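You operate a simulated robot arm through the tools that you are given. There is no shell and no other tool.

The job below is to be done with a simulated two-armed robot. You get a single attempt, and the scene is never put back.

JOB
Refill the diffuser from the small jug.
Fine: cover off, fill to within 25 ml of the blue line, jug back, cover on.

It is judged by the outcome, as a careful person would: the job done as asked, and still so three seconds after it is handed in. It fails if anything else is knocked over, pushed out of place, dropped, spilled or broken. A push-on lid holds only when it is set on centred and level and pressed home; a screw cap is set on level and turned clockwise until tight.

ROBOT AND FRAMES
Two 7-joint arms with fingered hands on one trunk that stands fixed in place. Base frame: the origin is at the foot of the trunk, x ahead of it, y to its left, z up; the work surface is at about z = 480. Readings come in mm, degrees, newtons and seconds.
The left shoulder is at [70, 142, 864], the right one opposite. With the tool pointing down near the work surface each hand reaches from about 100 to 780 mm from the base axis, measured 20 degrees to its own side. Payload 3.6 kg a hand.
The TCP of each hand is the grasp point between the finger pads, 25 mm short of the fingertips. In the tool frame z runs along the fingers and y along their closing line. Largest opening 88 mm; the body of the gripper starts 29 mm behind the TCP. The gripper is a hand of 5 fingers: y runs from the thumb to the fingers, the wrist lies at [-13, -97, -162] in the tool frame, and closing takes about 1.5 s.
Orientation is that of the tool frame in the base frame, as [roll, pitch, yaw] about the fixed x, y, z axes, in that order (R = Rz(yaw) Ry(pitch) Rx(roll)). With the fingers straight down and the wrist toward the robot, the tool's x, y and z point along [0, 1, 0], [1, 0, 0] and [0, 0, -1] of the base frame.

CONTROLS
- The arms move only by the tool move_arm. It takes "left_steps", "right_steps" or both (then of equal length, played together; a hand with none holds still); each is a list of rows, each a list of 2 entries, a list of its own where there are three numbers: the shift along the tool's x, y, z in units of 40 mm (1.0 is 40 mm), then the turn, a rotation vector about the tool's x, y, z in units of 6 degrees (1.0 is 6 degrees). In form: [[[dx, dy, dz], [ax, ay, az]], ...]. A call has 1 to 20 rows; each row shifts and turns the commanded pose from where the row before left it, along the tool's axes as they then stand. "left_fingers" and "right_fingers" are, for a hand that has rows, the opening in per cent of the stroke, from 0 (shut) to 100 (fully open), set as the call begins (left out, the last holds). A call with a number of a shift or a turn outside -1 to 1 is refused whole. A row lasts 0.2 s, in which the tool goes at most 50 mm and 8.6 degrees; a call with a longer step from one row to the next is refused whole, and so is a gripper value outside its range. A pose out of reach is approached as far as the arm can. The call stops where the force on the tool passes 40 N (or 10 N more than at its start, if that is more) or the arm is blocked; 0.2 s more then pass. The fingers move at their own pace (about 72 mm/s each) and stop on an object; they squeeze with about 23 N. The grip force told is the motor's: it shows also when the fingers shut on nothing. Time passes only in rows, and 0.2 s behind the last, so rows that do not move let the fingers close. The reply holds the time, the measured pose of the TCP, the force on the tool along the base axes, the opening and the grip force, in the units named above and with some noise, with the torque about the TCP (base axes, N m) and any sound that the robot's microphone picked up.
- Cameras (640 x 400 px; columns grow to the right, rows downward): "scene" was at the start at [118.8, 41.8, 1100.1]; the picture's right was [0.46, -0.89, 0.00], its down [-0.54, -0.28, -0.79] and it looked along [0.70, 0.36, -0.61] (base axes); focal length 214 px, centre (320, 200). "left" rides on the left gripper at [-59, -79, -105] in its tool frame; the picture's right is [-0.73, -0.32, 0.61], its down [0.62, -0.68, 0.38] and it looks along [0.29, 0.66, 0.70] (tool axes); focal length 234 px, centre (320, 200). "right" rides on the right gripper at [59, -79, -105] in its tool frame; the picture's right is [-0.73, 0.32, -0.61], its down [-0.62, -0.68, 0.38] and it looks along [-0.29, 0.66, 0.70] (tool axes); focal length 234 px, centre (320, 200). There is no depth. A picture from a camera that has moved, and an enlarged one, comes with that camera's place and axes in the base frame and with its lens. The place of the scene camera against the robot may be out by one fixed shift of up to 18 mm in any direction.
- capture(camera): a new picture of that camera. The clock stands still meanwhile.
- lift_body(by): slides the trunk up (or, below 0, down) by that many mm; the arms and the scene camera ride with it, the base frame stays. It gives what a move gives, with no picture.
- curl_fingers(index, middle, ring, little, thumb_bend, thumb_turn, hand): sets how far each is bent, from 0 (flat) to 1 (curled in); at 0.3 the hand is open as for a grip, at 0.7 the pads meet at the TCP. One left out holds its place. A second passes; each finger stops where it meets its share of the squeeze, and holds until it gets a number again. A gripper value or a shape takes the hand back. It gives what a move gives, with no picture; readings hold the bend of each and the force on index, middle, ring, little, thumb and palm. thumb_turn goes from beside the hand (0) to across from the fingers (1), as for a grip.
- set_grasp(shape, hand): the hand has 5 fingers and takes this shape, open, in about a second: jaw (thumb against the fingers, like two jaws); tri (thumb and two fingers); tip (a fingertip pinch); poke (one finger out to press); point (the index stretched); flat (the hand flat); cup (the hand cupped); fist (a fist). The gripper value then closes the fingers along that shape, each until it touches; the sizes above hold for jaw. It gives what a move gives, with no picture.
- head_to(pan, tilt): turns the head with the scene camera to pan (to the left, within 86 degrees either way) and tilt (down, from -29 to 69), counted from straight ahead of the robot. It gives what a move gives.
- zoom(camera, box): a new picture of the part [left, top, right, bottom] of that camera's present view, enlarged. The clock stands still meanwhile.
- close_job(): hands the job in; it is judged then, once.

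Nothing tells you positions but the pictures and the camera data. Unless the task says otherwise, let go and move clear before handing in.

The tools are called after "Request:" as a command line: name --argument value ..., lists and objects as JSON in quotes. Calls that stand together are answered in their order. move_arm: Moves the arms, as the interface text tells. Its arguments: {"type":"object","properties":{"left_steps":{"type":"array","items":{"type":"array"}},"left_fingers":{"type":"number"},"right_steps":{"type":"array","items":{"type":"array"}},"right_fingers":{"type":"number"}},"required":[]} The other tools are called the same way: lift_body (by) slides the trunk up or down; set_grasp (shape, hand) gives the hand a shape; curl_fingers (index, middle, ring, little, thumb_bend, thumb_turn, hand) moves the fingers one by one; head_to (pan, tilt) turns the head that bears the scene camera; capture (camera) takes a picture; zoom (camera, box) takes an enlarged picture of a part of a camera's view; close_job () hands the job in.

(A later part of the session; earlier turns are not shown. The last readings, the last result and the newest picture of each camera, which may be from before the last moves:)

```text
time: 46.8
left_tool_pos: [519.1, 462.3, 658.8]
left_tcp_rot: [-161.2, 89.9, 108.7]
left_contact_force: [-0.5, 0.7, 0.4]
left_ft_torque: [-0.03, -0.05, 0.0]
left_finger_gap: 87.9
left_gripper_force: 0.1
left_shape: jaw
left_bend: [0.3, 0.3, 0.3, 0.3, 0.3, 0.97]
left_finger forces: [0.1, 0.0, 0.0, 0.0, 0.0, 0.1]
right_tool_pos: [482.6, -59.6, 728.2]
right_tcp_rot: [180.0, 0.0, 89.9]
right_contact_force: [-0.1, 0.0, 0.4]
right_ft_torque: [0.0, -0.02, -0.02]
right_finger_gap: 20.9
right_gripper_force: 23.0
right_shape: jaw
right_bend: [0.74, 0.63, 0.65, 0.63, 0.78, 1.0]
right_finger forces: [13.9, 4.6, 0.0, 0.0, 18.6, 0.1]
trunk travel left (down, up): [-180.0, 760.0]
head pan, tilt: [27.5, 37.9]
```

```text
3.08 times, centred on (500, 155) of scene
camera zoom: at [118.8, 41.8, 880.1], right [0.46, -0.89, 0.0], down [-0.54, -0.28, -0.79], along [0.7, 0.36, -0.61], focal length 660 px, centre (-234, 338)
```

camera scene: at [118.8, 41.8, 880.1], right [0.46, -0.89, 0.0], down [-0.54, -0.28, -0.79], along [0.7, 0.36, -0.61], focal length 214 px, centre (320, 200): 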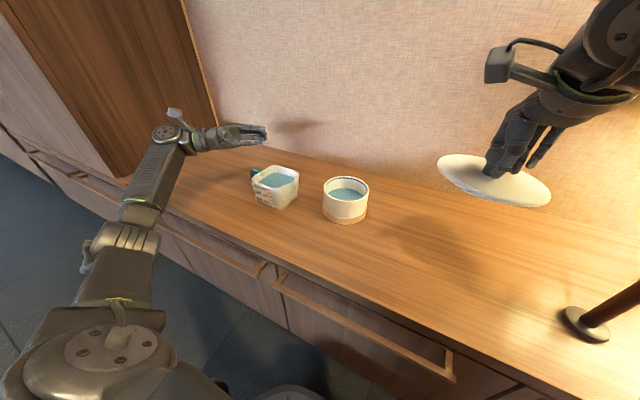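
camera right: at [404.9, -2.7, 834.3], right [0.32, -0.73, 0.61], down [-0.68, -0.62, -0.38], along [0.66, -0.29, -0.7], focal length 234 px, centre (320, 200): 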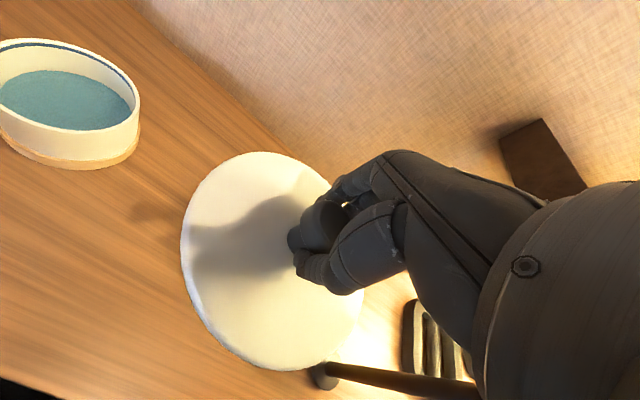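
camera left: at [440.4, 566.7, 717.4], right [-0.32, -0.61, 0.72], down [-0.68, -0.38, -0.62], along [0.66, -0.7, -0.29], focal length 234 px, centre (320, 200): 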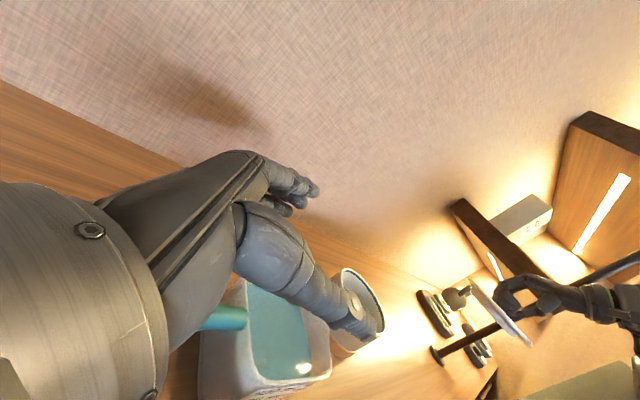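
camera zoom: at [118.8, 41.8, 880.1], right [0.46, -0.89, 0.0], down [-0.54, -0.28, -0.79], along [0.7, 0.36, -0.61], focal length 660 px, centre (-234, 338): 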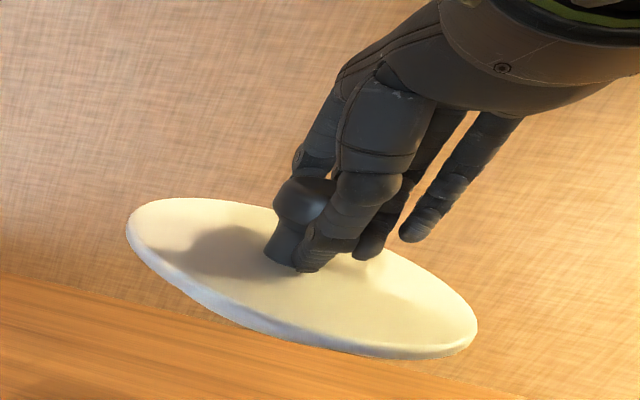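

The hand is clearly human-shaped: its digits are nearly vertical only near the tips. The jug can be held at its rim with the fingertips, near its balance point, which needs very little torque. I'll raise the trunk back and turn the left hand to point down again.

Request:
lift_body --by 220

Request:
move_arm --left_steps '[[[0, 0, 0], [0, 0.9375, 0]], [[0, 0, 0], [0, 0.9375, 0]], [[0, 0, 0], [0, 0.9375, 0]], [[0, 0, 0], [0, 0.9375, 0]], [[0, 0, 0], [0, 0.9375, 0]], [[0, 0, 0], [0, 0.9375, 0]], [[0, 0, 0], [0, 0.9375, 0]], [[0, 0, 0], [0, 0.9375, 0]], [[0, 0, 0], [0, 0.9375, 0]], [[0, 0, 0], [0, 0.9375, 0]], [[0, 0, 0], [0, 0.9375, 0]], [[0, 0, 0], [0, 0.9375, 0]], [[0, 0, 0], [0, 0.9375, 0]], [[0, 0, 0], [0, 0.9375, 0]], [[0, 0, 0], [0, 0.9375, 0]], [[0, 0, 0], [0, 0.9375, 0]], [[0, 0, 0], [0, 0, 0]]]'

Request:
capture --camera "scene"

```text
time: 49.2
left_tool_pos: [519.3, 461.8, 877.7]
left_tcp_rot: [-159.9, 89.8, 110.1]
left_contact_force: [0.2, 0.0, 0.0]
left_ft_torque: [0.01, 0.01, 0.03]
left_finger_gap: 87.6
left_gripper_force: 0.0
left_shape: jaw
left_bend: [0.3, 0.3, 0.3, 0.3, 0.3, 0.97]
left_finger forces: [0.0, 0.0, 0.1, 0.0, 0.1, 0.0]
right_tool_pos: [483.5, -59.7, 949.5]
right_tcp_rot: [-180.0, 0.0, 90.0]
right_contact_force: [-0.1, 0.2, -0.4]
right_ft_torque: [0.03, 0.02, -0.01]
right_finger_gap: 21.3
right_gripper_force: 23.0
right_shape: jaw
right_bend: [0.74, 0.63, 0.65, 0.63, 0.78, 1.0]
right_finger forces: [14.0, 4.6, 0.1, 0.0, 18.6, 0.0]
trunk travel left (down, up): [-400.0, 540.0]
head pan, tilt: [27.5, 37.9]
```

```text
time: 52.8
left_tool_pos: [519.1, 462.5, 878.0]
left_tcp_rot: [179.9, -0.1, 90.0]
left_contact_force: [-0.4, 0.1, 0.5]
left_ft_torque: [0.03, 0.02, 0.0]
left_finger_gap: 87.9
left_gripper_force: 0.1
left_shape: jaw
left_bend: [0.3, 0.3, 0.3, 0.3, 0.3, 0.97]
left_finger forces: [0.1, 0.0, 0.0, 0.1, 0.0, 0.1]
right_tool_pos: [484.0, -60.0, 948.8]
right_tcp_rot: [-179.9, 0.0, 90.0]
right_contact_force: [0.4, 0.6, -0.1]
right_ft_torque: [0.0, 0.01, 0.0]
right_finger_gap: 20.9
right_gripper_force: 22.8
right_shape: jaw
right_bend: [0.74, 0.63, 0.65, 0.63, 0.78, 1.0]
right_finger forces: [13.9, 4.6, 0.0, 0.0, 18.5, 0.0]
trunk travel left (down, up): [-400.0, 540.0]
head pan, tilt: [27.5, 37.9]
```

```text
taken
camera scene: at [119.0, 41.9, 1100.0], right [0.46, -0.89, 0.0], down [-0.54, -0.28, -0.79], along [0.7, 0.36, -0.61], focal length 214 px, centre (320, 200)
```

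scene: 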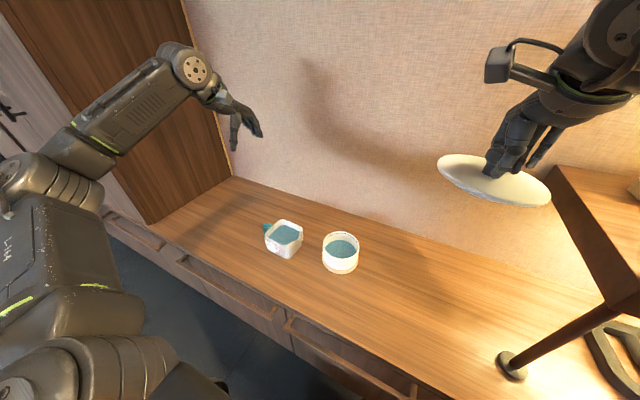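

Request:
move_arm --left_steps '[[[-0.675, 0.158, 0.658], [0, 0, 0]], [[-0.675, 0.158, 0.658], [0, 0, 0]], [[-0.675, 0.158, 0.658], [0, 0, 0]], [[-0.675, 0.158, 0.658], [0, 0, 0]], [[-0.675, 0.158, 0.658], [0, 0, 0]], [[-0.675, 0.158, 0.658], [0, 0, 0]], [[0, 0, 0], [0, 0.95, 0]], [[0, 0, 0], [0, 0.95, 0]], [[0, 0, 0], [0, 0.95, 0]], [[0, 0, 0], [0, 0.95, 0]], [[0, 0, 0], [0, 0.95, 0]], [[0, 0, 0], [0, 0.95, 0]], [[0, 0, 0], [0, 0.95, 0]], [[0, 0, 0], [0, 0.95, 0]], [[0, 0, 0], [0, 0, 0]]]'

Request:
capture --camera "scene"

Request:
capture --camera "left"

```text
time: 56.0
left_tool_pos: [556.3, 300.0, 720.7]
left_tcp_rot: [179.8, -45.6, 90.2]
left_contact_force: [0.1, 0.2, -0.3]
left_ft_torque: [-0.03, -0.02, 0.0]
left_finger_gap: 88.4
left_gripper_force: 0.2
left_shape: jaw
left_bend: [0.3, 0.3, 0.3, 0.3, 0.3, 0.97]
left_finger forces: [0.1, 0.0, 0.1, 0.0, 0.0, 0.0]
right_tool_pos: [484.0, -60.1, 949.2]
right_tcp_rot: [-180.0, 0.0, 89.9]
right_contact_force: [-0.1, -0.2, 0.2]
right_ft_torque: [-0.02, 0.0, 0.0]
right_finger_gap: 20.9
right_gripper_force: 23.0
right_shape: jaw
right_bend: [0.74, 0.64, 0.65, 0.63, 0.78, 1.0]
right_finger forces: [13.9, 4.6, 0.0, 0.0, 18.6, 0.0]
trunk travel left (down, up): [-400.0, 540.0]
head pan, tilt: [27.5, 37.9]
```

```text
taken
camera scene: at [118.9, 42.1, 1100.1], right [0.46, -0.89, 0.0], down [-0.54, -0.28, -0.79], along [0.7, 0.36, -0.61], focal length 214 px, centre (320, 200)
```

scene: 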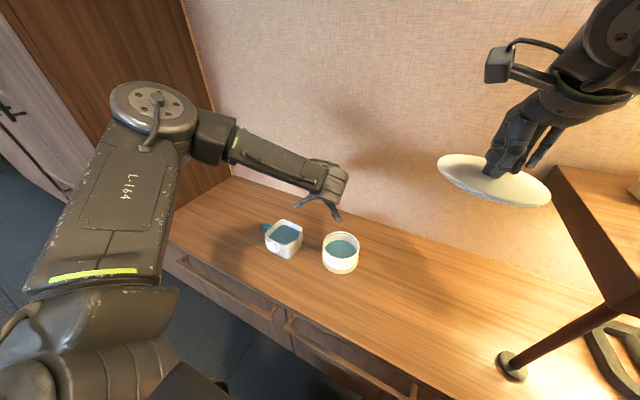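

```text
taken
camera left: at [478.5, 184.0, 752.1], right [-0.32, -0.07, -0.94], down [-0.68, 0.71, 0.18], along [0.66, 0.7, -0.28], focal length 234 px, centre (320, 200)
```

left: 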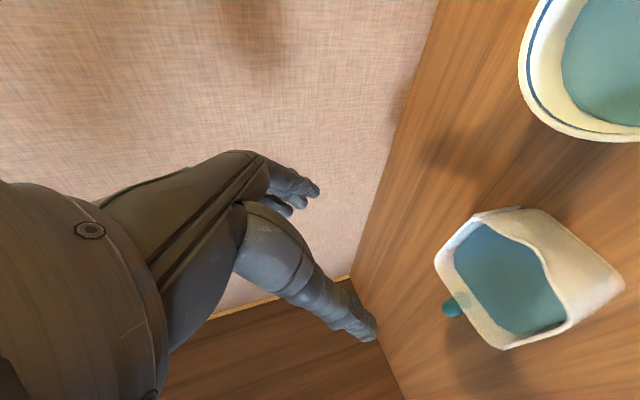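

The 45° pouring tilt is reachable and the diffuser stays in view. Now I go back above the jug, open a little wider, and descend so only the fingertips pass below the rim.

Request:
move_arm --left_steps '[[[0, 0, 0], [0, -0.95, 0]], [[0, 0, 0], [0, -0.95, 0]], [[0, 0, 0], [0, -0.95, 0]], [[0, 0, 0], [0, -0.95, 0]], [[0, 0, 0], [0, -0.95, 0]], [[0, 0, 0], [0, -0.95, 0]], [[0, 0, 0], [0, -0.95, 0]], [[0, 0, 0], [0, -0.95, 0]], [[0.6, -0.24, 0.2], [0, 0, 0]], [[0.6, -0.24, 0.2], [0, 0, 0]], [[0.6, -0.24, 0.4], [0, 0, 0]], [[0.5, -0.24, 0.4], [0, 0, 0]], [[0, 0, 0.3], [0, 0, 0.5]], [[0, 0, 0], [0, 0, 0]]]'

Request:
curl_fingers --hand "left" --index 0.13 --middle 0.13 --ring 0.13 --little 0.13 --thumb_bend 0.13 --thumb_turn 1.0

Request:
capture --camera "left"

Request:
zoom --camera "scene" --box '[240, 180, 330, 270]'

```text
time: 59.0
left_tool_pos: [517.9, 391.5, 659.4]
left_tcp_rot: [179.9, -0.1, 87.0]
left_contact_force: [0.5, 0.1, -0.6]
left_ft_torque: [-0.03, 0.0, 0.02]
left_finger_gap: 88.0
left_gripper_force: 0.1
left_shape: jaw
left_bend: [0.3, 0.3, 0.3, 0.3, 0.3, 0.97]
left_finger forces: [0.1, 0.0, 0.1, 0.0, 0.0, 0.0]
right_tool_pos: [483.3, -60.3, 950.0]
right_tcp_rot: [180.0, 0.0, 90.0]
right_contact_force: [0.2, 0.1, -0.2]
right_ft_torque: [-0.03, -0.03, -0.01]
right_finger_gap: 20.8
right_gripper_force: 22.4
right_shape: jaw
right_bend: [0.74, 0.64, 0.65, 0.63, 0.78, 1.0]
right_finger forces: [13.9, 4.7, 0.0, 0.0, 18.6, 0.0]
trunk travel left (down, up): [-400.0, 540.0]
head pan, tilt: [27.5, 37.9]
```

```text
time: 60.0
left_tool_pos: [518.3, 391.8, 660.0]
left_tcp_rot: [-179.9, 0.1, 87.0]
left_contact_force: [1.3, -0.1, -0.4]
left_ft_torque: [0.01, 0.03, 0.0]
left_finger_gap: 115.7
left_gripper_force: 0.0
left_shape: fingers
left_bend: [0.13, 0.13, 0.13, 0.13, 0.13, 0.96]
left_finger forces: [0.0, 0.1, 0.0, 0.0, 0.0, 0.0]
right_tool_pos: [482.5, -60.3, 948.5]
right_tcp_rot: [-179.8, -0.1, 89.9]
right_contact_force: [0.9, -0.3, -1.2]
right_ft_torque: [0.05, -0.02, 0.01]
right_finger_gap: 21.2
right_gripper_force: 23.3
right_shape: jaw
right_bend: [0.74, 0.64, 0.65, 0.63, 0.78, 1.0]
right_finger forces: [13.9, 4.7, 0.0, 0.0, 18.5, 0.1]
trunk travel left (down, up): [-400.0, 540.0]
head pan, tilt: [27.5, 37.9]
```

```text
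taken
camera left: at [436.8, 337.4, 765.8], right [-0.36, -0.71, -0.61], down [-0.65, 0.66, -0.38], along [0.67, 0.26, -0.7], focal length 234 px, centre (320, 200)
```

left: 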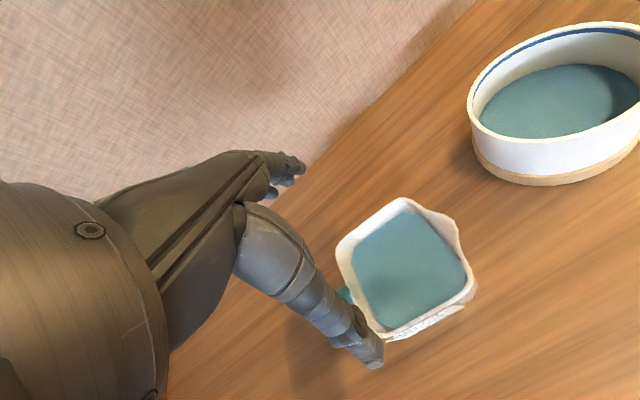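

```text
4.44 times, centred on (285, 225) of scene
camera zoom: at [118.9, 41.8, 1100.1], right [0.46, -0.89, 0.0], down [-0.54, -0.28, -0.79], along [0.7, 0.36, -0.61], focal length 953 px, centre (476, 89)
```

zoom: 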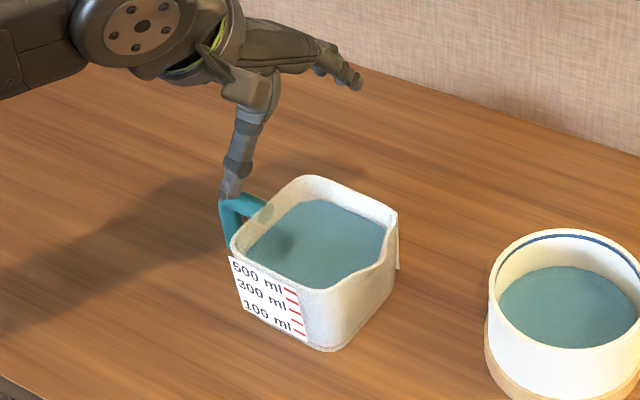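

Request:
move_arm --left_steps '[[[0, 0, 0.7], [0, 0, 0]], [[0, 0, 0.7], [0, 0, 0]], [[0, 0, 0.5], [0, 0, 0]], [[0, 0, 0.45], [0, 0, 0]], [[0, 0, 0], [0, 0, 0]]]'

Request:
capture --camera "left"

Request:
zoom --camera "scene" --box '[240, 190, 320, 270]'

```text
time: 61.2
left_tool_pos: [518.4, 392.3, 566.0]
left_tcp_rot: [180.0, 0.0, 87.0]
left_contact_force: [-0.2, -0.4, 0.3]
left_ft_torque: [-0.02, -0.01, 0.04]
left_finger_gap: 116.1
left_gripper_force: 0.1
left_shape: fingers
left_bend: [0.13, 0.13, 0.13, 0.13, 0.13, 0.96]
left_finger forces: [0.1, 0.0, 0.1, 0.0, 0.0, 0.0]
right_tool_pos: [484.0, -59.4, 949.3]
right_tcp_rot: [180.0, 0.0, 90.0]
right_contact_force: [0.6, 0.2, -1.1]
right_ft_torque: [0.02, 0.02, -0.05]
right_finger_gap: 21.0
right_gripper_force: 22.8
right_shape: jaw
right_bend: [0.74, 0.64, 0.65, 0.63, 0.78, 1.0]
right_finger forces: [13.9, 4.7, 0.0, 0.1, 18.7, 0.1]
trunk travel left (down, up): [-400.0, 540.0]
head pan, tilt: [27.5, 37.9]
```

```text
taken
camera left: at [436.4, 338.0, 671.1], right [-0.36, -0.71, -0.61], down [-0.65, 0.66, -0.38], along [0.67, 0.26, -0.7], focal length 234 px, centre (320, 200)
```

left: 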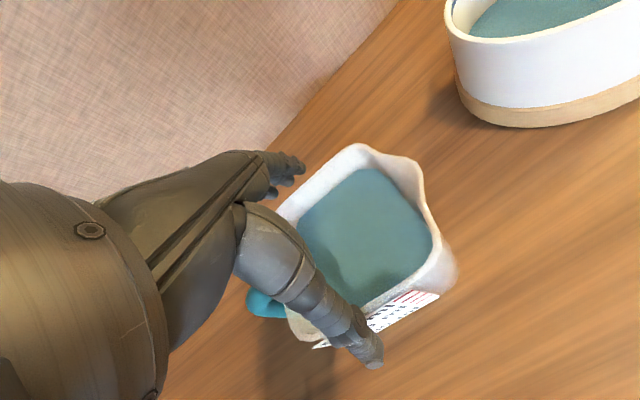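

```text
5.00 times, centred on (280, 230) of scene
camera zoom: at [118.9, 41.7, 1100.1], right [0.46, -0.89, 0.0], down [-0.54, -0.28, -0.79], along [0.7, 0.36, -0.61], focal length 1072 px, centre (520, 50)
```

zoom: 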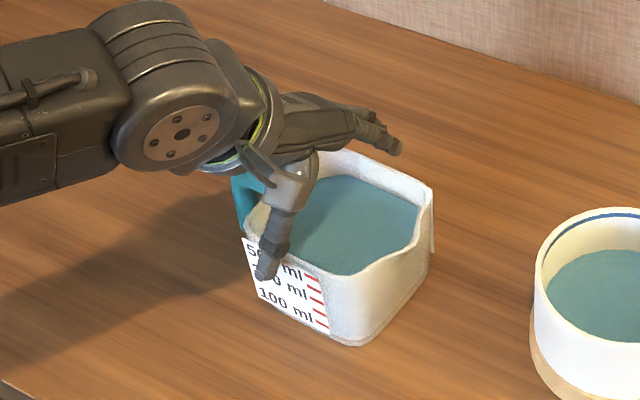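

Request:
curl_fingers --hand "left" --index 0.1 --middle 0.1 --ring 0.1 --little 0.1 --thumb_bend 0.03

Request:
move_arm --left_steps '[[[0, -0.02, 0.15], [0, 0, 0]], [[0, 0, 0.15], [0, 0, 0]], [[0, 0, 0], [0, 0, 0]]]'

Request:
capture --camera "left"

Request:
zoom --camera "scene" --box '[250, 200, 310, 260]'

```text
time: 62.2
left_tool_pos: [518.7, 392.8, 565.1]
left_tcp_rot: [-180.0, -0.1, 87.1]
left_contact_force: [0.8, -0.1, 0.0]
left_ft_torque: [-0.02, 0.01, -0.02]
left_finger_gap: 122.1
left_gripper_force: 0.1
left_shape: fingers
left_bend: [0.1, 0.1, 0.1, 0.1, 0.03, 0.95]
left_finger forces: [0.0, 0.0, 0.0, 0.1, 0.0, 0.0]
right_tool_pos: [482.5, -60.3, 950.3]
right_tcp_rot: [-179.9, 0.0, 90.0]
right_contact_force: [-0.3, -0.7, -1.4]
right_ft_torque: [0.01, -0.01, 0.01]
right_finger_gap: 20.9
right_gripper_force: 22.8
right_shape: jaw
right_bend: [0.74, 0.64, 0.65, 0.63, 0.78, 1.0]
right_finger forces: [13.9, 4.7, 0.1, 0.1, 18.6, 0.1]
trunk travel left (down, up): [-400.0, 540.0]
head pan, tilt: [27.5, 37.9]
```

```text
time: 63.0
left_tool_pos: [516.4, 392.8, 554.0]
left_tcp_rot: [-179.9, 0.0, 87.0]
left_contact_force: [-0.8, -0.3, 1.5]
left_ft_torque: [0.01, 0.1, 0.01]
left_finger_gap: 122.4
left_gripper_force: 0.3
left_shape: fingers
left_bend: [0.1, 0.1, 0.1, 0.1, 0.02, 0.95]
left_finger forces: [0.1, 0.0, 0.0, 0.0, 1.4, 0.0]
right_tool_pos: [483.9, -61.2, 948.9]
right_tcp_rot: [179.9, 0.0, 90.1]
right_contact_force: [0.1, 0.2, -1.1]
right_ft_torque: [0.02, -0.01, -0.05]
right_finger_gap: 20.8
right_gripper_force: 23.4
right_shape: jaw
right_bend: [0.74, 0.64, 0.65, 0.63, 0.78, 1.0]
right_finger forces: [13.9, 4.7, 0.0, 0.0, 18.6, 0.0]
trunk travel left (down, up): [-400.0, 540.0]
head pan, tilt: [27.5, 37.9]
```

```text
taken
camera left: at [435.5, 338.0, 659.4], right [-0.36, -0.71, -0.61], down [-0.65, 0.66, -0.38], along [0.67, 0.26, -0.7], focal length 234 px, centre (320, 200)
```

left: 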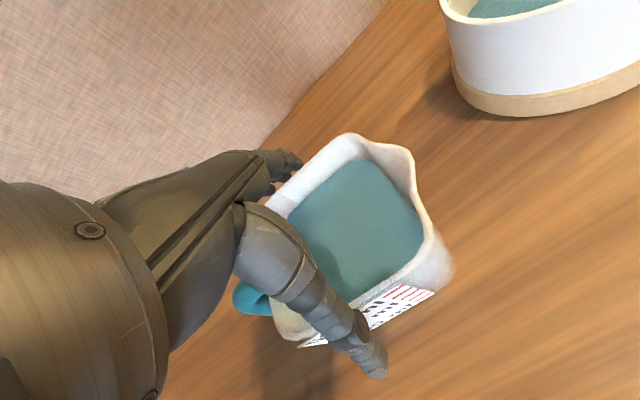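

```text
6.67 times, centred on (280, 230) of scene
camera zoom: at [118.7, 41.7, 1100.1], right [0.46, -0.89, 0.0], down [-0.54, -0.28, -0.79], along [0.7, 0.36, -0.61], focal length 1430 px, centre (587, 0)
```

zoom: 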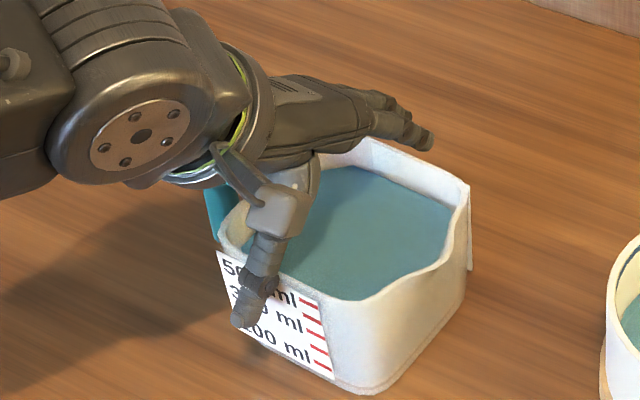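

Request:
move_arm --left_steps '[[[0, -0.12, -0.1], [0, 0, 0]], [[0, 0, 0], [0, 0, 0]]]'

Request:
curl_fingers --hand "left" --index 0.55 --middle 0.55 --ring 0.55 --thumb_bend 0.55

Request:
capture --camera "left"

Request:
zoom --camera "scene" --box '[250, 200, 310, 260]'

```text
time: 63.6
left_tool_pos: [511.5, 391.4, 557.5]
left_tcp_rot: [179.9, 0.0, 87.0]
left_contact_force: [-0.3, -0.6, -0.3]
left_ft_torque: [-0.01, 0.01, 0.01]
left_finger_gap: 122.4
left_gripper_force: 0.1
left_shape: fingers
left_bend: [0.1, 0.1, 0.1, 0.1, 0.03, 0.95]
left_finger forces: [0.0, 0.1, 0.1, 0.0, 0.0, 0.0]
right_tool_pos: [482.9, -60.4, 950.2]
right_tcp_rot: [-179.8, 0.1, 90.0]
right_contact_force: [-0.4, 0.4, -0.9]
right_ft_torque: [0.02, 0.04, -0.01]
right_finger_gap: 21.0
right_gripper_force: 23.1
right_shape: jaw
right_bend: [0.74, 0.64, 0.65, 0.63, 0.78, 1.0]
right_finger forces: [13.9, 4.6, 0.0, 0.1, 18.6, 0.1]
trunk travel left (down, up): [-400.0, 540.0]
head pan, tilt: [27.5, 37.9]
```

```text
time: 64.6
left_tool_pos: [512.9, 391.9, 561.2]
left_tcp_rot: [179.8, -0.2, 86.9]
left_contact_force: [8.1, 0.2, 19.5]
left_ft_torque: [0.03, -0.99, -0.07]
left_finger_gap: 104.4
left_gripper_force: 21.0
left_shape: fingers
left_bend: [0.23, 0.34, 0.32, 0.1, 0.09, 0.93]
left_finger forces: [11.6, 7.7, 9.1, 0.1, 14.1, 0.0]
right_tool_pos: [481.1, -61.4, 950.7]
right_tcp_rot: [-179.9, -0.1, 90.0]
right_contact_force: [-0.2, 0.1, -0.5]
right_ft_torque: [-0.04, 0.01, 0.04]
right_finger_gap: 20.7
right_gripper_force: 23.2
right_shape: jaw
right_bend: [0.74, 0.64, 0.65, 0.63, 0.78, 1.0]
right_finger forces: [13.9, 4.7, 0.1, 0.1, 18.6, 0.0]
trunk travel left (down, up): [-400.0, 540.0]
head pan, tilt: [27.5, 37.9]
```

```text
taken
camera left: at [430.9, 336.9, 665.5], right [-0.36, -0.71, -0.61], down [-0.65, 0.66, -0.39], along [0.67, 0.26, -0.69], focal length 234 px, centre (320, 200)
```

left: 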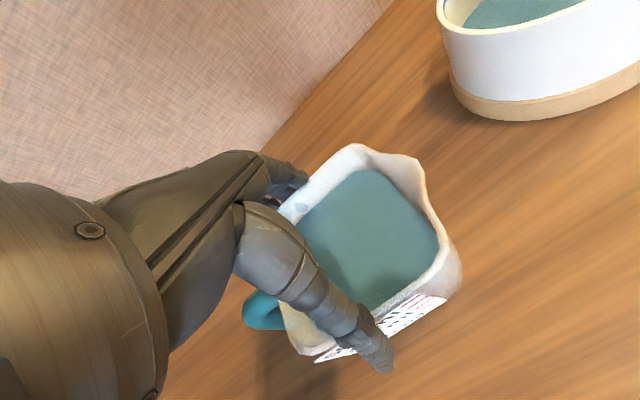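

```text
6.67 times, centred on (280, 230) of scene
camera zoom: at [117.5, 40.1, 1100.5], right [0.46, -0.89, 0.0], down [-0.54, -0.28, -0.79], along [0.7, 0.37, -0.61], focal length 1430 px, centre (587, 0)
```

zoom: 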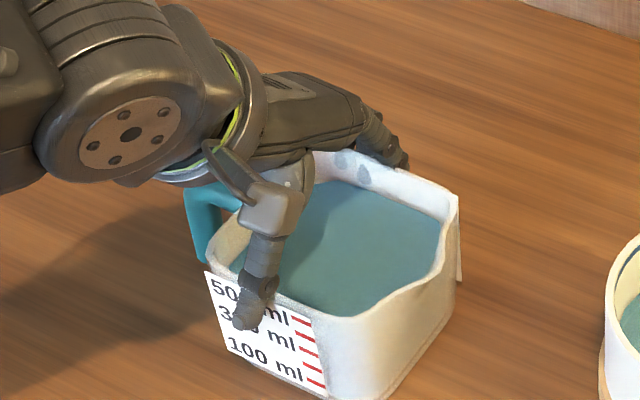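

The sloped digits push the jug down and toward me (about 19 N), so this grip would slip. I'll release it gently and rise clear before trying a better hold.

Request:
curl_fingers --hand "left" --index 0.1 --middle 0.1 --ring 0.1 --thumb_bend 0.03

Request:
move_arm --left_steps '[[[0, 0, -0.2], [0, 0, 0]], [[0, 0, -0.5], [0, 0, 0]], [[0, 0, -0.9], [0, 0, 0]], [[0, 0, -0.9], [0, 0, 0]], [[0, -0.6, -0.9], [0, 0, 0]], [[0, -0.8, -0.6], [0, 0, 0]], [[-0.5, -0.8, 0], [0, 0, -0.5]], [[0, 0, 0], [0, 0, 0]]]'

Request:
capture --camera "left"

Request:
capture --camera "scene"

```text
time: 65.6
left_tool_pos: [512.8, 391.9, 557.8]
left_tcp_rot: [180.0, 0.0, 87.0]
left_contact_force: [-1.6, -0.3, 2.1]
left_ft_torque: [0.01, 0.11, 0.03]
left_finger_gap: 123.5
left_gripper_force: 1.6
left_shape: fingers
left_bend: [0.1, 0.1, 0.1, 0.1, 0.0, 0.94]
left_finger forces: [0.1, 0.0, 0.1, 0.1, 3.0, 0.1]
right_tool_pos: [482.7, -60.8, 949.0]
right_tcp_rot: [-180.0, 0.0, 90.0]
right_contact_force: [0.1, -0.6, -0.5]
right_ft_torque: [0.02, 0.03, 0.02]
right_finger_gap: 21.0
right_gripper_force: 23.1
right_shape: jaw
right_bend: [0.74, 0.64, 0.65, 0.63, 0.78, 1.0]
right_finger forces: [13.8, 4.7, 0.1, 0.0, 18.6, 0.0]
trunk travel left (down, up): [-400.0, 540.0]
head pan, tilt: [27.5, 37.9]
```

```text
time: 67.4
left_tool_pos: [424.2, 376.9, 717.5]
left_tcp_rot: [-179.9, 0.0, 90.0]
left_contact_force: [0.5, -0.3, 0.0]
left_ft_torque: [-0.02, 0.01, -0.01]
left_finger_gap: 122.5
left_gripper_force: 0.2
left_shape: fingers
left_bend: [0.1, 0.1, 0.1, 0.1, 0.03, 0.95]
left_finger forces: [0.0, 0.0, 0.1, 0.0, 0.0, 0.0]
right_tool_pos: [482.8, -61.7, 949.8]
right_tcp_rot: [-179.8, 0.0, 90.0]
right_contact_force: [0.5, -0.6, -1.8]
right_ft_torque: [-0.05, -0.02, 0.01]
right_finger_gap: 20.8
right_gripper_force: 23.7
right_shape: jaw
right_bend: [0.74, 0.64, 0.65, 0.63, 0.78, 1.0]
right_finger forces: [13.9, 4.7, 0.0, 0.0, 18.7, 0.1]
trunk travel left (down, up): [-400.0, 540.0]
head pan, tilt: [27.5, 37.9]
```

```text
taken
camera left: at [345.9, 318.5, 823.5], right [-0.32, -0.73, -0.61], down [-0.68, 0.62, -0.38], along [0.66, 0.29, -0.7], focal length 234 px, centre (320, 200)
```

left: 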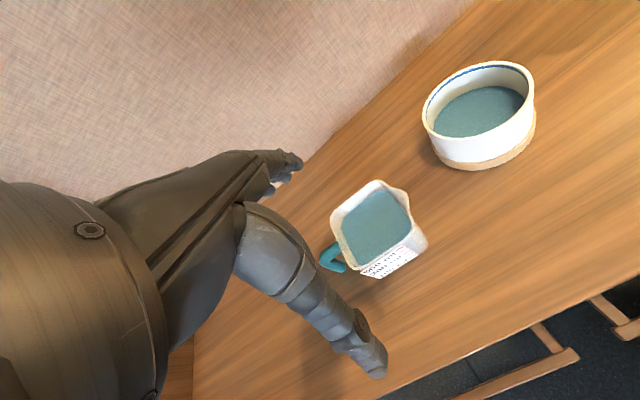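

```text
taken
camera scene: at [119.2, 42.1, 1100.0], right [0.46, -0.89, 0.0], down [-0.55, -0.28, -0.79], along [0.7, 0.36, -0.61], focal length 214 px, centre (320, 200)
```

scene: 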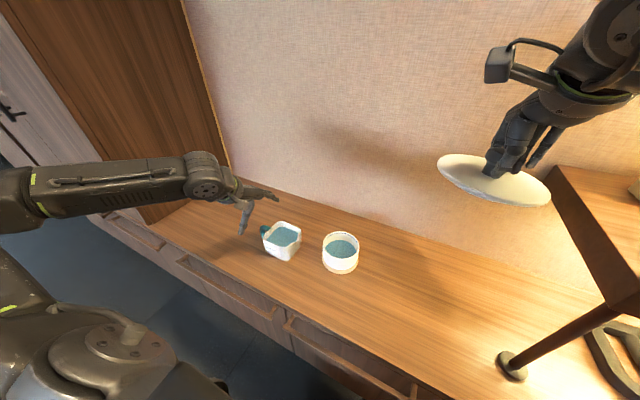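

The handle is the right place after all, but it needs a power grasp: palm flat against the outside of the vertical leg, with fingers wrapped round it from behind. I'll turn the hand to that pose in free air (palm facing −y, fingers toward +x), with the hand flat, and look at it.

Request:
set_grasp --hand "left" --shape "flat"

Request:
move_arm --left_steps '[[[0.5, 0, -0.5], [0, -0.9375, 0]], [[0, 0, 0], [0, -0.9375, 0]], [[0, 0, 0], [0, -0.9375, 0]], [[0, 0, 0], [0, -0.9375, 0]], [[0, 0, 0], [0, -0.9375, 0]], [[0, 0, 0], [0, -0.9375, 0]], [[0, 0, 0], [0, -0.9375, 0]], [[0, 0, 0], [0, -0.9375, 0]], [[0, 0, 0], [0, -0.9375, 0]], [[0, 0, 0], [0, -0.9375, 0]], [[0, 0, 0], [0, -0.9375, 0]], [[0, 0, 0], [0, -0.9375, 0]], [[0, 0, 0], [0, -0.9375, 0]], [[0, 0, 0], [0, -0.9375, 0]], [[0, 0, 0], [0, -0.9375, 0]], [[0, 0, 0], [0, -0.9375, 0]], [[0, 0, 0], [0, 0, 0]]]'

Request:
move_arm --left_steps '[[[0, 0, 0], [-0.92, 0, 0]], [[0, 0, 0], [-0.92, 0, 0]], [[0, 0, 0], [-0.92, 0, 0]], [[0, 0, 0], [-0.92, 0, 0]], [[0, 0, 0], [-0.92, 0, 0]], [[0, 0, 0], [-0.92, 0, 0]], [[0, 0, 0], [-0.92, 0, 0]], [[0, 0, 0], [-0.89, 0, 0]], [[0, 0, 0], [0, 0, 0]]]'

Request:
capture --camera "scene"

Request:
capture --camera "left"

```text
time: 68.3
left_tool_pos: [423.6, 378.6, 719.1]
left_tcp_rot: [179.9, 0.0, 90.0]
left_contact_force: [0.0, -0.1, -0.5]
left_ft_torque: [-0.02, 0.01, 0.03]
left_finger_gap: 80.6
left_gripper_force: 0.1
left_shape: flat
left_bend: [0.0, 0.0, 0.0, 0.0, 0.39, 0.0]
left_finger forces: [0.1, 0.1, 0.0, 0.1, 0.0, 0.1]
right_tool_pos: [483.9, -59.6, 949.5]
right_tcp_rot: [-179.9, 0.0, 90.0]
right_contact_force: [-0.1, 0.6, 0.0]
right_ft_torque: [-0.05, 0.03, 0.01]
right_finger_gap: 20.8
right_gripper_force: 22.8
right_shape: jaw
right_bend: [0.74, 0.64, 0.65, 0.63, 0.78, 1.0]
right_finger forces: [13.8, 4.7, 0.0, 0.0, 18.6, 0.0]
trunk travel left (down, up): [-400.0, 540.0]
head pan, tilt: [27.5, 37.9]
```

```text
time: 71.9
left_tool_pos: [407.1, 396.1, 748.7]
left_tcp_rot: [-93.0, 89.9, 177.0]
left_contact_force: [-0.3, 0.0, -0.5]
left_ft_torque: [0.02, 0.0, -0.01]
left_finger_gap: 0.2
left_gripper_force: 0.2
left_shape: flat
left_bend: [0.0, 0.0, 0.0, 0.0, 0.39, 0.0]
left_finger forces: [0.0, 0.0, 0.0, 0.0, 0.0, 0.0]
left hand out of reach, approached as far as the arm can: row 15, 16
right_tool_pos: [483.2, -59.5, 949.2]
right_tcp_rot: [-179.9, 0.0, 90.0]
right_contact_force: [0.0, 0.0, -0.1]
right_ft_torque: [0.02, 0.0, -0.01]
right_finger_gap: 20.7
right_gripper_force: 22.8
right_shape: jaw
right_bend: [0.74, 0.64, 0.65, 0.63, 0.78, 1.0]
right_finger forces: [14.1, 4.8, 0.0, 0.0, 18.7, 0.0]
trunk travel left (down, up): [-400.0, 540.0]
head pan, tilt: [27.5, 37.9]
```

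```text
time: 73.9
left_tool_pos: [407.1, 395.3, 748.6]
left_tcp_rot: [149.8, 89.9, 103.9]
left_contact_force: [0.6, -0.5, -0.8]
left_ft_torque: [0.02, 0.04, -0.02]
left_finger_gap: 0.0
left_gripper_force: 0.1
left_shape: flat
left_bend: [0.0, 0.0, 0.0, 0.0, 0.39, 0.0]
left_finger forces: [0.0, 0.0, 0.0, 0.1, 0.0, 0.0]
right_tool_pos: [482.6, -59.8, 951.5]
right_tcp_rot: [-179.8, 0.0, 89.9]
right_contact_force: [-0.3, 0.7, -1.4]
right_ft_torque: [0.03, -0.04, 0.02]
right_finger_gap: 21.1
right_gripper_force: 23.0
right_shape: jaw
right_bend: [0.74, 0.64, 0.65, 0.63, 0.78, 1.0]
right_finger forces: [14.0, 4.8, 0.0, 0.0, 18.6, 0.0]
trunk travel left (down, up): [-400.0, 540.0]
head pan, tilt: [27.5, 37.9]
```

```text
taken
camera scene: at [118.9, 41.9, 1100.1], right [0.46, -0.89, 0.0], down [-0.54, -0.28, -0.79], along [0.7, 0.36, -0.61], focal length 214 px, centre (320, 200)
```

scene: 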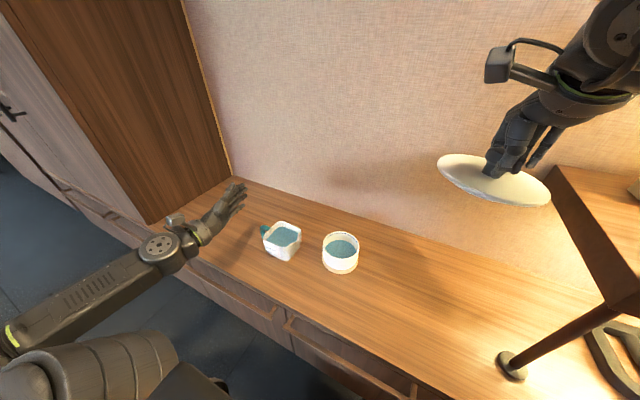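

```text
taken
camera left: at [278.6, 416.2, 807.7], right [0.19, -0.66, 0.72], down [-0.22, -0.75, -0.62], along [0.96, -0.04, -0.29], focal length 234 px, centre (320, 200)
```

left: 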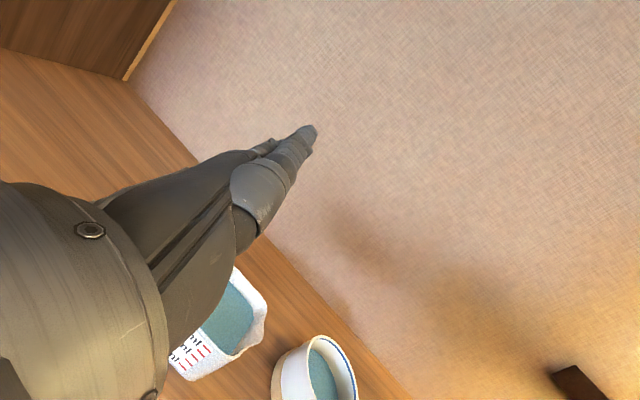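

Request:
zoom --camera "scene" --box '[150, 170, 310, 270]'

Request:
zoom --camera "scene" --box '[250, 205, 314, 269]'

```text
4.00 times, centred on (230, 220) of scene
camera zoom: at [118.9, 41.9, 1100.1], right [0.46, -0.89, 0.0], down [-0.54, -0.28, -0.79], along [0.7, 0.36, -0.61], focal length 858 px, centre (680, 120)
```

zoom: 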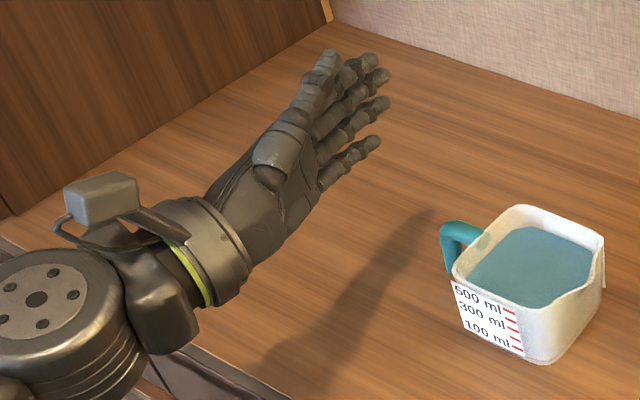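

```text
6.25 times, centred on (282, 237) of scene
camera zoom: at [118.9, 41.9, 1100.1], right [0.46, -0.89, 0.0], down [-0.54, -0.28, -0.79], along [0.7, 0.36, -0.61], focal length 1340 px, centre (558, -31)
```

zoom: 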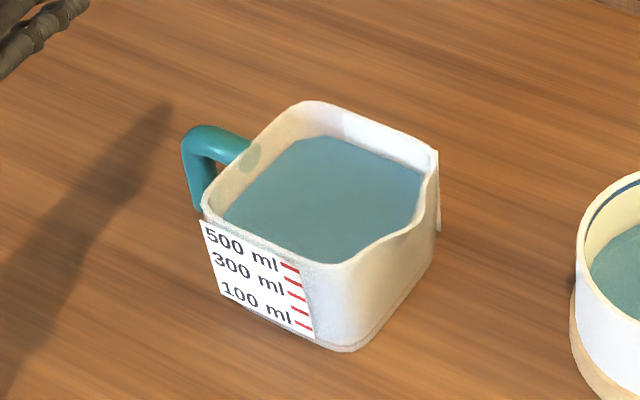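

The palm-facing pose works. I'll bring the hand to the front-left of the jug, outside the line of the handle, and lower it partway to check the heights.

Request:
move_arm --left_steps '[[[0, 0.72, -0.6], [0, 0, 0]], [[0, 0.72, -0.6], [0, 0, 0]], [[0.9, 0, 0], [0, 0, 0]], [[0.9, 0, 0], [0, 0, 0]], [[0.9, 0, 0], [0, 0, 0]], [[0.9, 0, 0], [0, 0, 0]], [[0, 0, 0], [0, 0, 0]]]'

Request:
capture --camera "left"

Request:
zoom --camera "scene" --box '[170, 180, 310, 280]'

```text
time: 75.5
left_tool_pos: [412.2, 475.1, 609.9]
left_tcp_rot: [175.6, 89.8, 129.6]
left_contact_force: [-0.3, -0.9, -0.2]
left_ft_torque: [-0.01, 0.01, -0.01]
left_finger_gap: 0.1
left_gripper_force: 0.0
left_shape: flat
left_bend: [0.0, 0.0, 0.0, 0.0, 0.39, 0.0]
left_finger forces: [0.0, 0.0, 0.0, 0.0, 0.0, 0.0]
left hand out of reach, approached as far as the arm can: row 6
right_tool_pos: [482.9, -60.1, 949.6]
right_tcp_rot: [-179.9, 0.0, 90.0]
right_contact_force: [-0.2, -0.2, -1.3]
right_ft_torque: [0.01, 0.0, 0.03]
right_finger_gap: 21.1
right_gripper_force: 22.4
right_shape: jaw
right_bend: [0.74, 0.64, 0.65, 0.63, 0.78, 1.0]
right_finger forces: [14.0, 4.8, 0.0, 0.0, 18.6, 0.0]
trunk travel left (down, up): [-400.0, 540.0]
head pan, tilt: [27.5, 37.9]
```

```text
taken
camera left: at [283.8, 496.3, 668.4], right [0.19, -0.66, 0.72], down [-0.23, -0.75, -0.63], along [0.96, -0.05, -0.29], focal length 234 px, centre (320, 200)
```

left: 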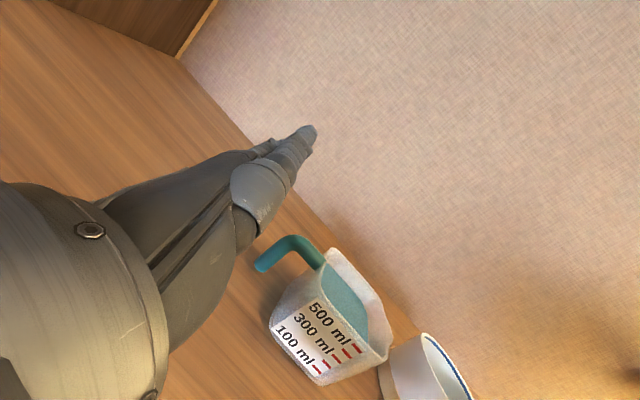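

```text
4.00 times, centred on (240, 230) of scene
camera zoom: at [118.9, 41.7, 1100.1], right [0.46, -0.89, 0.0], down [-0.54, -0.28, -0.79], along [0.7, 0.36, -0.61], focal length 858 px, centre (640, 80)
```

zoom: 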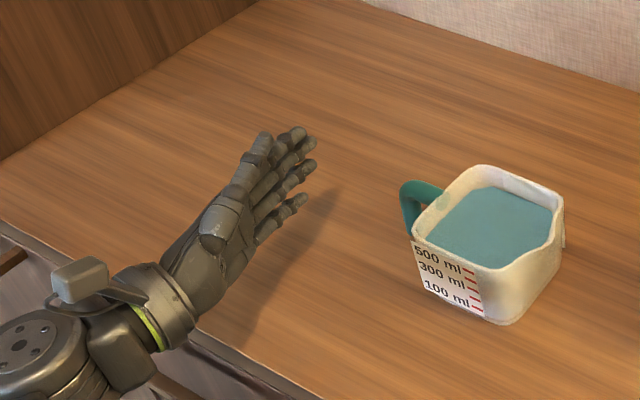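

The wrist runs out of range at this height with the trunk up. I'll raise the hand, lower the trunk 170 mm, and come back to the same place.

Request:
move_arm --left_steps '[[[-0.9, 0, 0], [0, 0, 0]], [[-0.9, 0, 0], [0, 0, 0]], [[-0.9, 0, 0], [0, 0, 0]], [[-0.9, 0, 0], [0, 0, 0]], [[0, 0, 0], [0, 0, 0]]]'

Request:
lift_body --by -170

Request:
capture --camera "scene"

Request:
capture --camera "left"

```text
time: 76.7
left_tool_pos: [411.6, 475.3, 752.9]
left_tcp_rot: [94.1, 89.9, 48.1]
left_contact_force: [-0.1, 0.9, 0.0]
left_ft_torque: [-0.01, -0.03, -0.02]
left_finger_gap: 0.4
left_gripper_force: 0.1
left_shape: flat
left_bend: [0.0, 0.0, 0.0, 0.0, 0.39, 0.0]
left_finger forces: [0.0, 0.0, 0.0, 0.1, 0.0, 0.1]
right_tool_pos: [482.5, -59.9, 950.1]
right_tcp_rot: [-179.9, 0.1, 90.0]
right_contact_force: [-0.2, -0.6, -0.8]
right_ft_torque: [0.02, 0.03, -0.01]
right_finger_gap: 21.2
right_gripper_force: 23.3
right_shape: jaw
right_bend: [0.74, 0.64, 0.65, 0.63, 0.78, 1.0]
right_finger forces: [13.9, 4.8, 0.0, 0.0, 18.6, 0.0]
trunk travel left (down, up): [-400.0, 540.0]
head pan, tilt: [27.5, 37.9]
```

```text
time: 78.6
left_tool_pos: [412.8, 476.2, 583.1]
left_tcp_rot: [116.1, 89.9, 70.0]
left_contact_force: [0.0, -0.6, 0.6]
left_ft_torque: [-0.01, 0.04, 0.02]
left_finger_gap: 0.0
left_gripper_force: 0.1
left_shape: flat
left_bend: [0.0, 0.0, 0.0, 0.0, 0.39, 0.0]
left_finger forces: [0.0, 0.0, 0.0, 0.0, 0.1, 0.0]
right_tool_pos: [482.9, -61.2, 780.0]
right_tcp_rot: [-180.0, 0.0, 89.9]
right_contact_force: [0.1, -0.5, -0.3]
right_ft_torque: [0.02, 0.0, 0.05]
right_finger_gap: 20.8
right_gripper_force: 22.6
right_shape: jaw
right_bend: [0.74, 0.64, 0.65, 0.63, 0.78, 1.0]
right_finger forces: [14.0, 4.8, 0.0, 0.1, 18.7, 0.1]
trunk travel left (down, up): [-230.0, 710.0]
head pan, tilt: [27.5, 37.9]
```

```text
taken
camera scene: at [118.8, 41.8, 930.1], right [0.46, -0.89, 0.0], down [-0.54, -0.28, -0.79], along [0.7, 0.36, -0.61], focal length 214 px, centre (320, 200)
```

scene: 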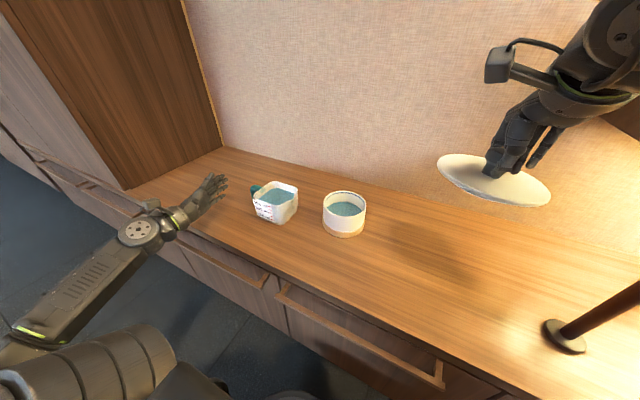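

```text
taken
camera left: at [283.9, 495.8, 642.8], right [0.19, -0.66, 0.72], down [-0.22, -0.75, -0.62], along [0.96, -0.04, -0.29], focal length 234 px, centre (320, 200)
```

left: 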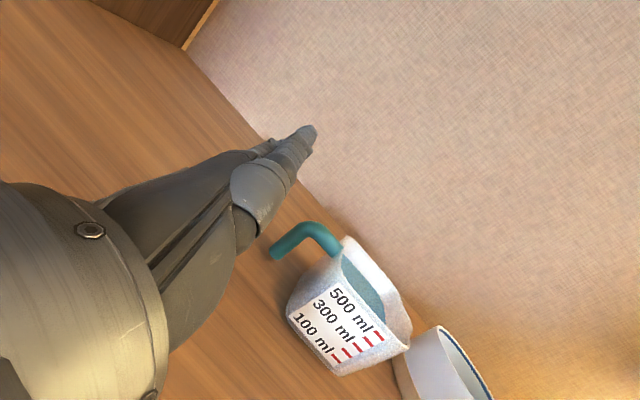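

Request:
zoom --camera "left" --box '[230, 190, 430, 390]'

Request:
zoom --camera "scene" --box '[140, 140, 320, 260]'

```text
2.00 times, centred on (330, 290) of left
camera zoom: at [283.9, 495.8, 642.8], right [0.19, -0.66, 0.72], down [-0.22, -0.75, -0.62], along [0.96, -0.04, -0.29], focal length 468 px, centre (300, 20)
```

zoom: 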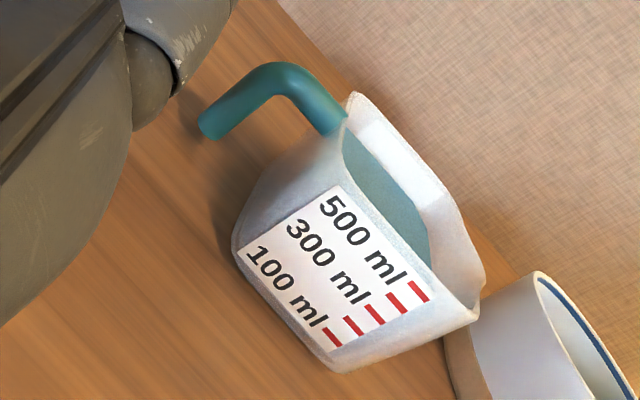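

```text
3.33 times, centred on (230, 200) of scene
camera zoom: at [118.8, 41.8, 930.1], right [0.46, -0.89, 0.0], down [-0.54, -0.28, -0.79], along [0.7, 0.36, -0.61], focal length 715 px, centre (620, 200)
```

zoom: 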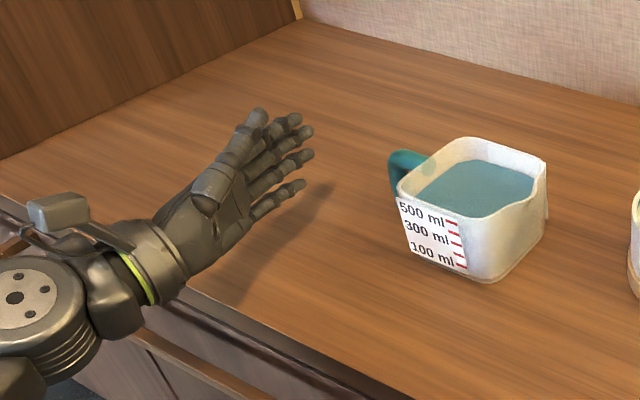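

The handle leg is at about (509, 472), spanning z 489 to 547. I'll lower the flat hand to z≈535 outside the handle line, then slide it forward along the outside of the leg.

Request:
move_arm --left_steps '[[[0.6, -0.157, 0.162], [0, 0, 0]], [[0.6, -0.157, 0.162], [0, 0, 0]], [[0, 0, 0], [0, 0, 0]]]'

Request:
zoom --camera "left" --box '[220, 100, 460, 320]'

Request:
zoom --camera "scene" --box '[140, 140, 320, 260]'

```text
time: 79.4
left_tool_pos: [413.1, 456.4, 535.7]
left_tcp_rot: [153.2, 89.9, 107.1]
left_contact_force: [0.6, 0.4, -0.4]
left_ft_torque: [-0.01, 0.02, 0.02]
left_finger_gap: 0.0
left_gripper_force: 0.0
left_shape: flat
left_bend: [0.0, 0.0, 0.0, 0.0, 0.39, 0.0]
left_finger forces: [0.1, 0.1, 0.0, 0.1, 0.0, 0.0]
right_tool_pos: [482.8, -60.2, 780.1]
right_tcp_rot: [179.9, 0.0, 90.0]
right_contact_force: [-0.7, 0.5, -0.9]
right_ft_torque: [-0.02, 0.01, 0.01]
right_finger_gap: 21.0
right_gripper_force: 22.9
right_shape: jaw
right_bend: [0.74, 0.64, 0.65, 0.63, 0.78, 1.0]
right_finger forces: [14.0, 4.8, 0.0, 0.1, 18.6, 0.0]
trunk travel left (down, up): [-230.0, 710.0]
head pan, tilt: [27.5, 37.9]
```

```text
1.82 times, centred on (340, 210) of left
camera zoom: at [283.6, 477.4, 594.5], right [0.19, -0.66, 0.72], down [-0.22, -0.75, -0.62], along [0.96, -0.04, -0.29], focal length 426 px, centre (284, 182)
```

zoom: 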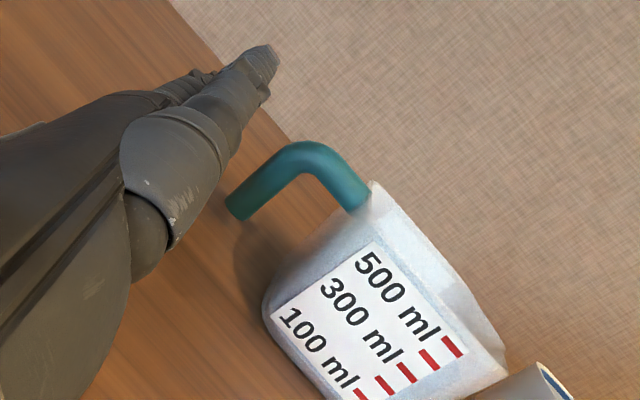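

```text
3.33 times, centred on (230, 200) of scene
camera zoom: at [118.8, 41.8, 930.1], right [0.46, -0.89, 0.0], down [-0.54, -0.28, -0.79], along [0.7, 0.36, -0.61], focal length 715 px, centre (620, 200)
```

zoom: 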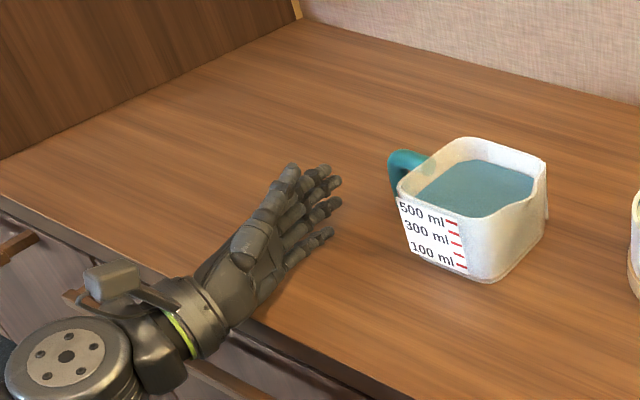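

Request:
move_arm --left_steps '[[[0, 0.495, 0.48], [0, 0, 0]], [[0, 0.495, 0.48], [0, 0, 0]], [[0, 0.495, 0.48], [0, 0, 0]], [[0, 0, 0], [0, 0, 0]]]'

Request:
capture --camera "left"

Request:
zoom --camera "scene" --box '[180, 150, 300, 240]'

```text
time: 80.4
left_tool_pos: [491.9, 459.3, 536.6]
left_tcp_rot: [22.8, 90.0, -23.2]
left_contact_force: [-0.3, 0.3, -0.4]
left_ft_torque: [0.01, 0.02, -0.03]
left_finger_gap: 0.2
left_gripper_force: 0.0
left_shape: flat
left_bend: [0.0, 0.0, 0.0, 0.0, 0.39, 0.0]
left_finger forces: [0.0, 0.0, 0.1, 0.1, 0.0, 0.0]
left hand out of reach, approached as far as the arm can: row 3
right_tool_pos: [484.0, -59.7, 779.9]
right_tcp_rot: [-180.0, -0.1, 90.1]
right_contact_force: [0.0, -1.5, -1.4]
right_ft_torque: [0.0, 0.02, -0.02]
right_finger_gap: 20.8
right_gripper_force: 23.1
right_shape: jaw
right_bend: [0.74, 0.64, 0.65, 0.63, 0.78, 1.0]
right_finger forces: [13.9, 4.7, 0.0, 0.0, 18.6, 0.0]
trunk travel left (down, up): [-230.0, 710.0]
head pan, tilt: [27.5, 37.9]
```

```text
taken
camera left: at [363.5, 478.5, 595.3], right [0.19, -0.66, 0.73], down [-0.22, -0.75, -0.62], along [0.96, -0.04, -0.29], focal length 234 px, centre (320, 200)
```

left: 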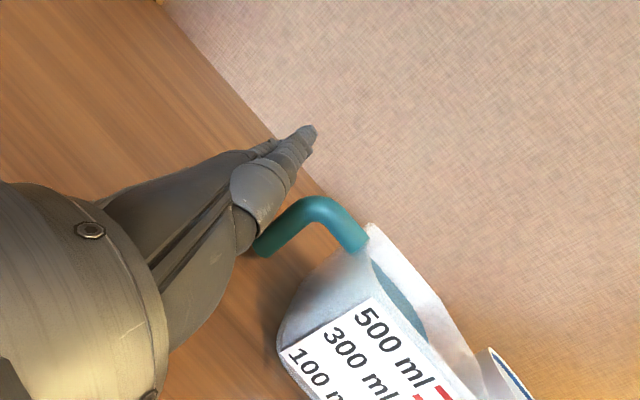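

```text
4.44 times, centred on (240, 195) of scene
camera zoom: at [118.9, 41.8, 930.1], right [0.46, -0.89, 0.0], down [-0.55, -0.28, -0.79], along [0.7, 0.36, -0.61], focal length 953 px, centre (676, 222)
```

zoom: 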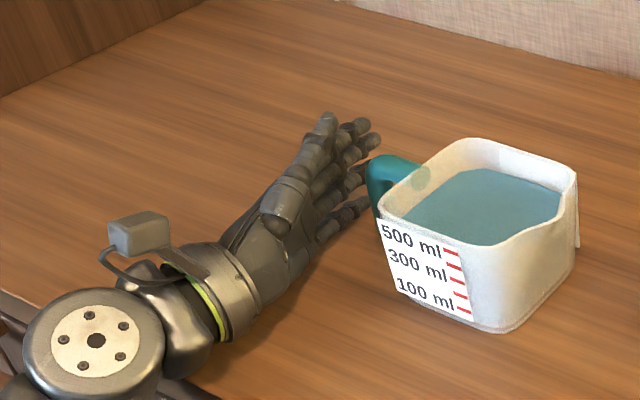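

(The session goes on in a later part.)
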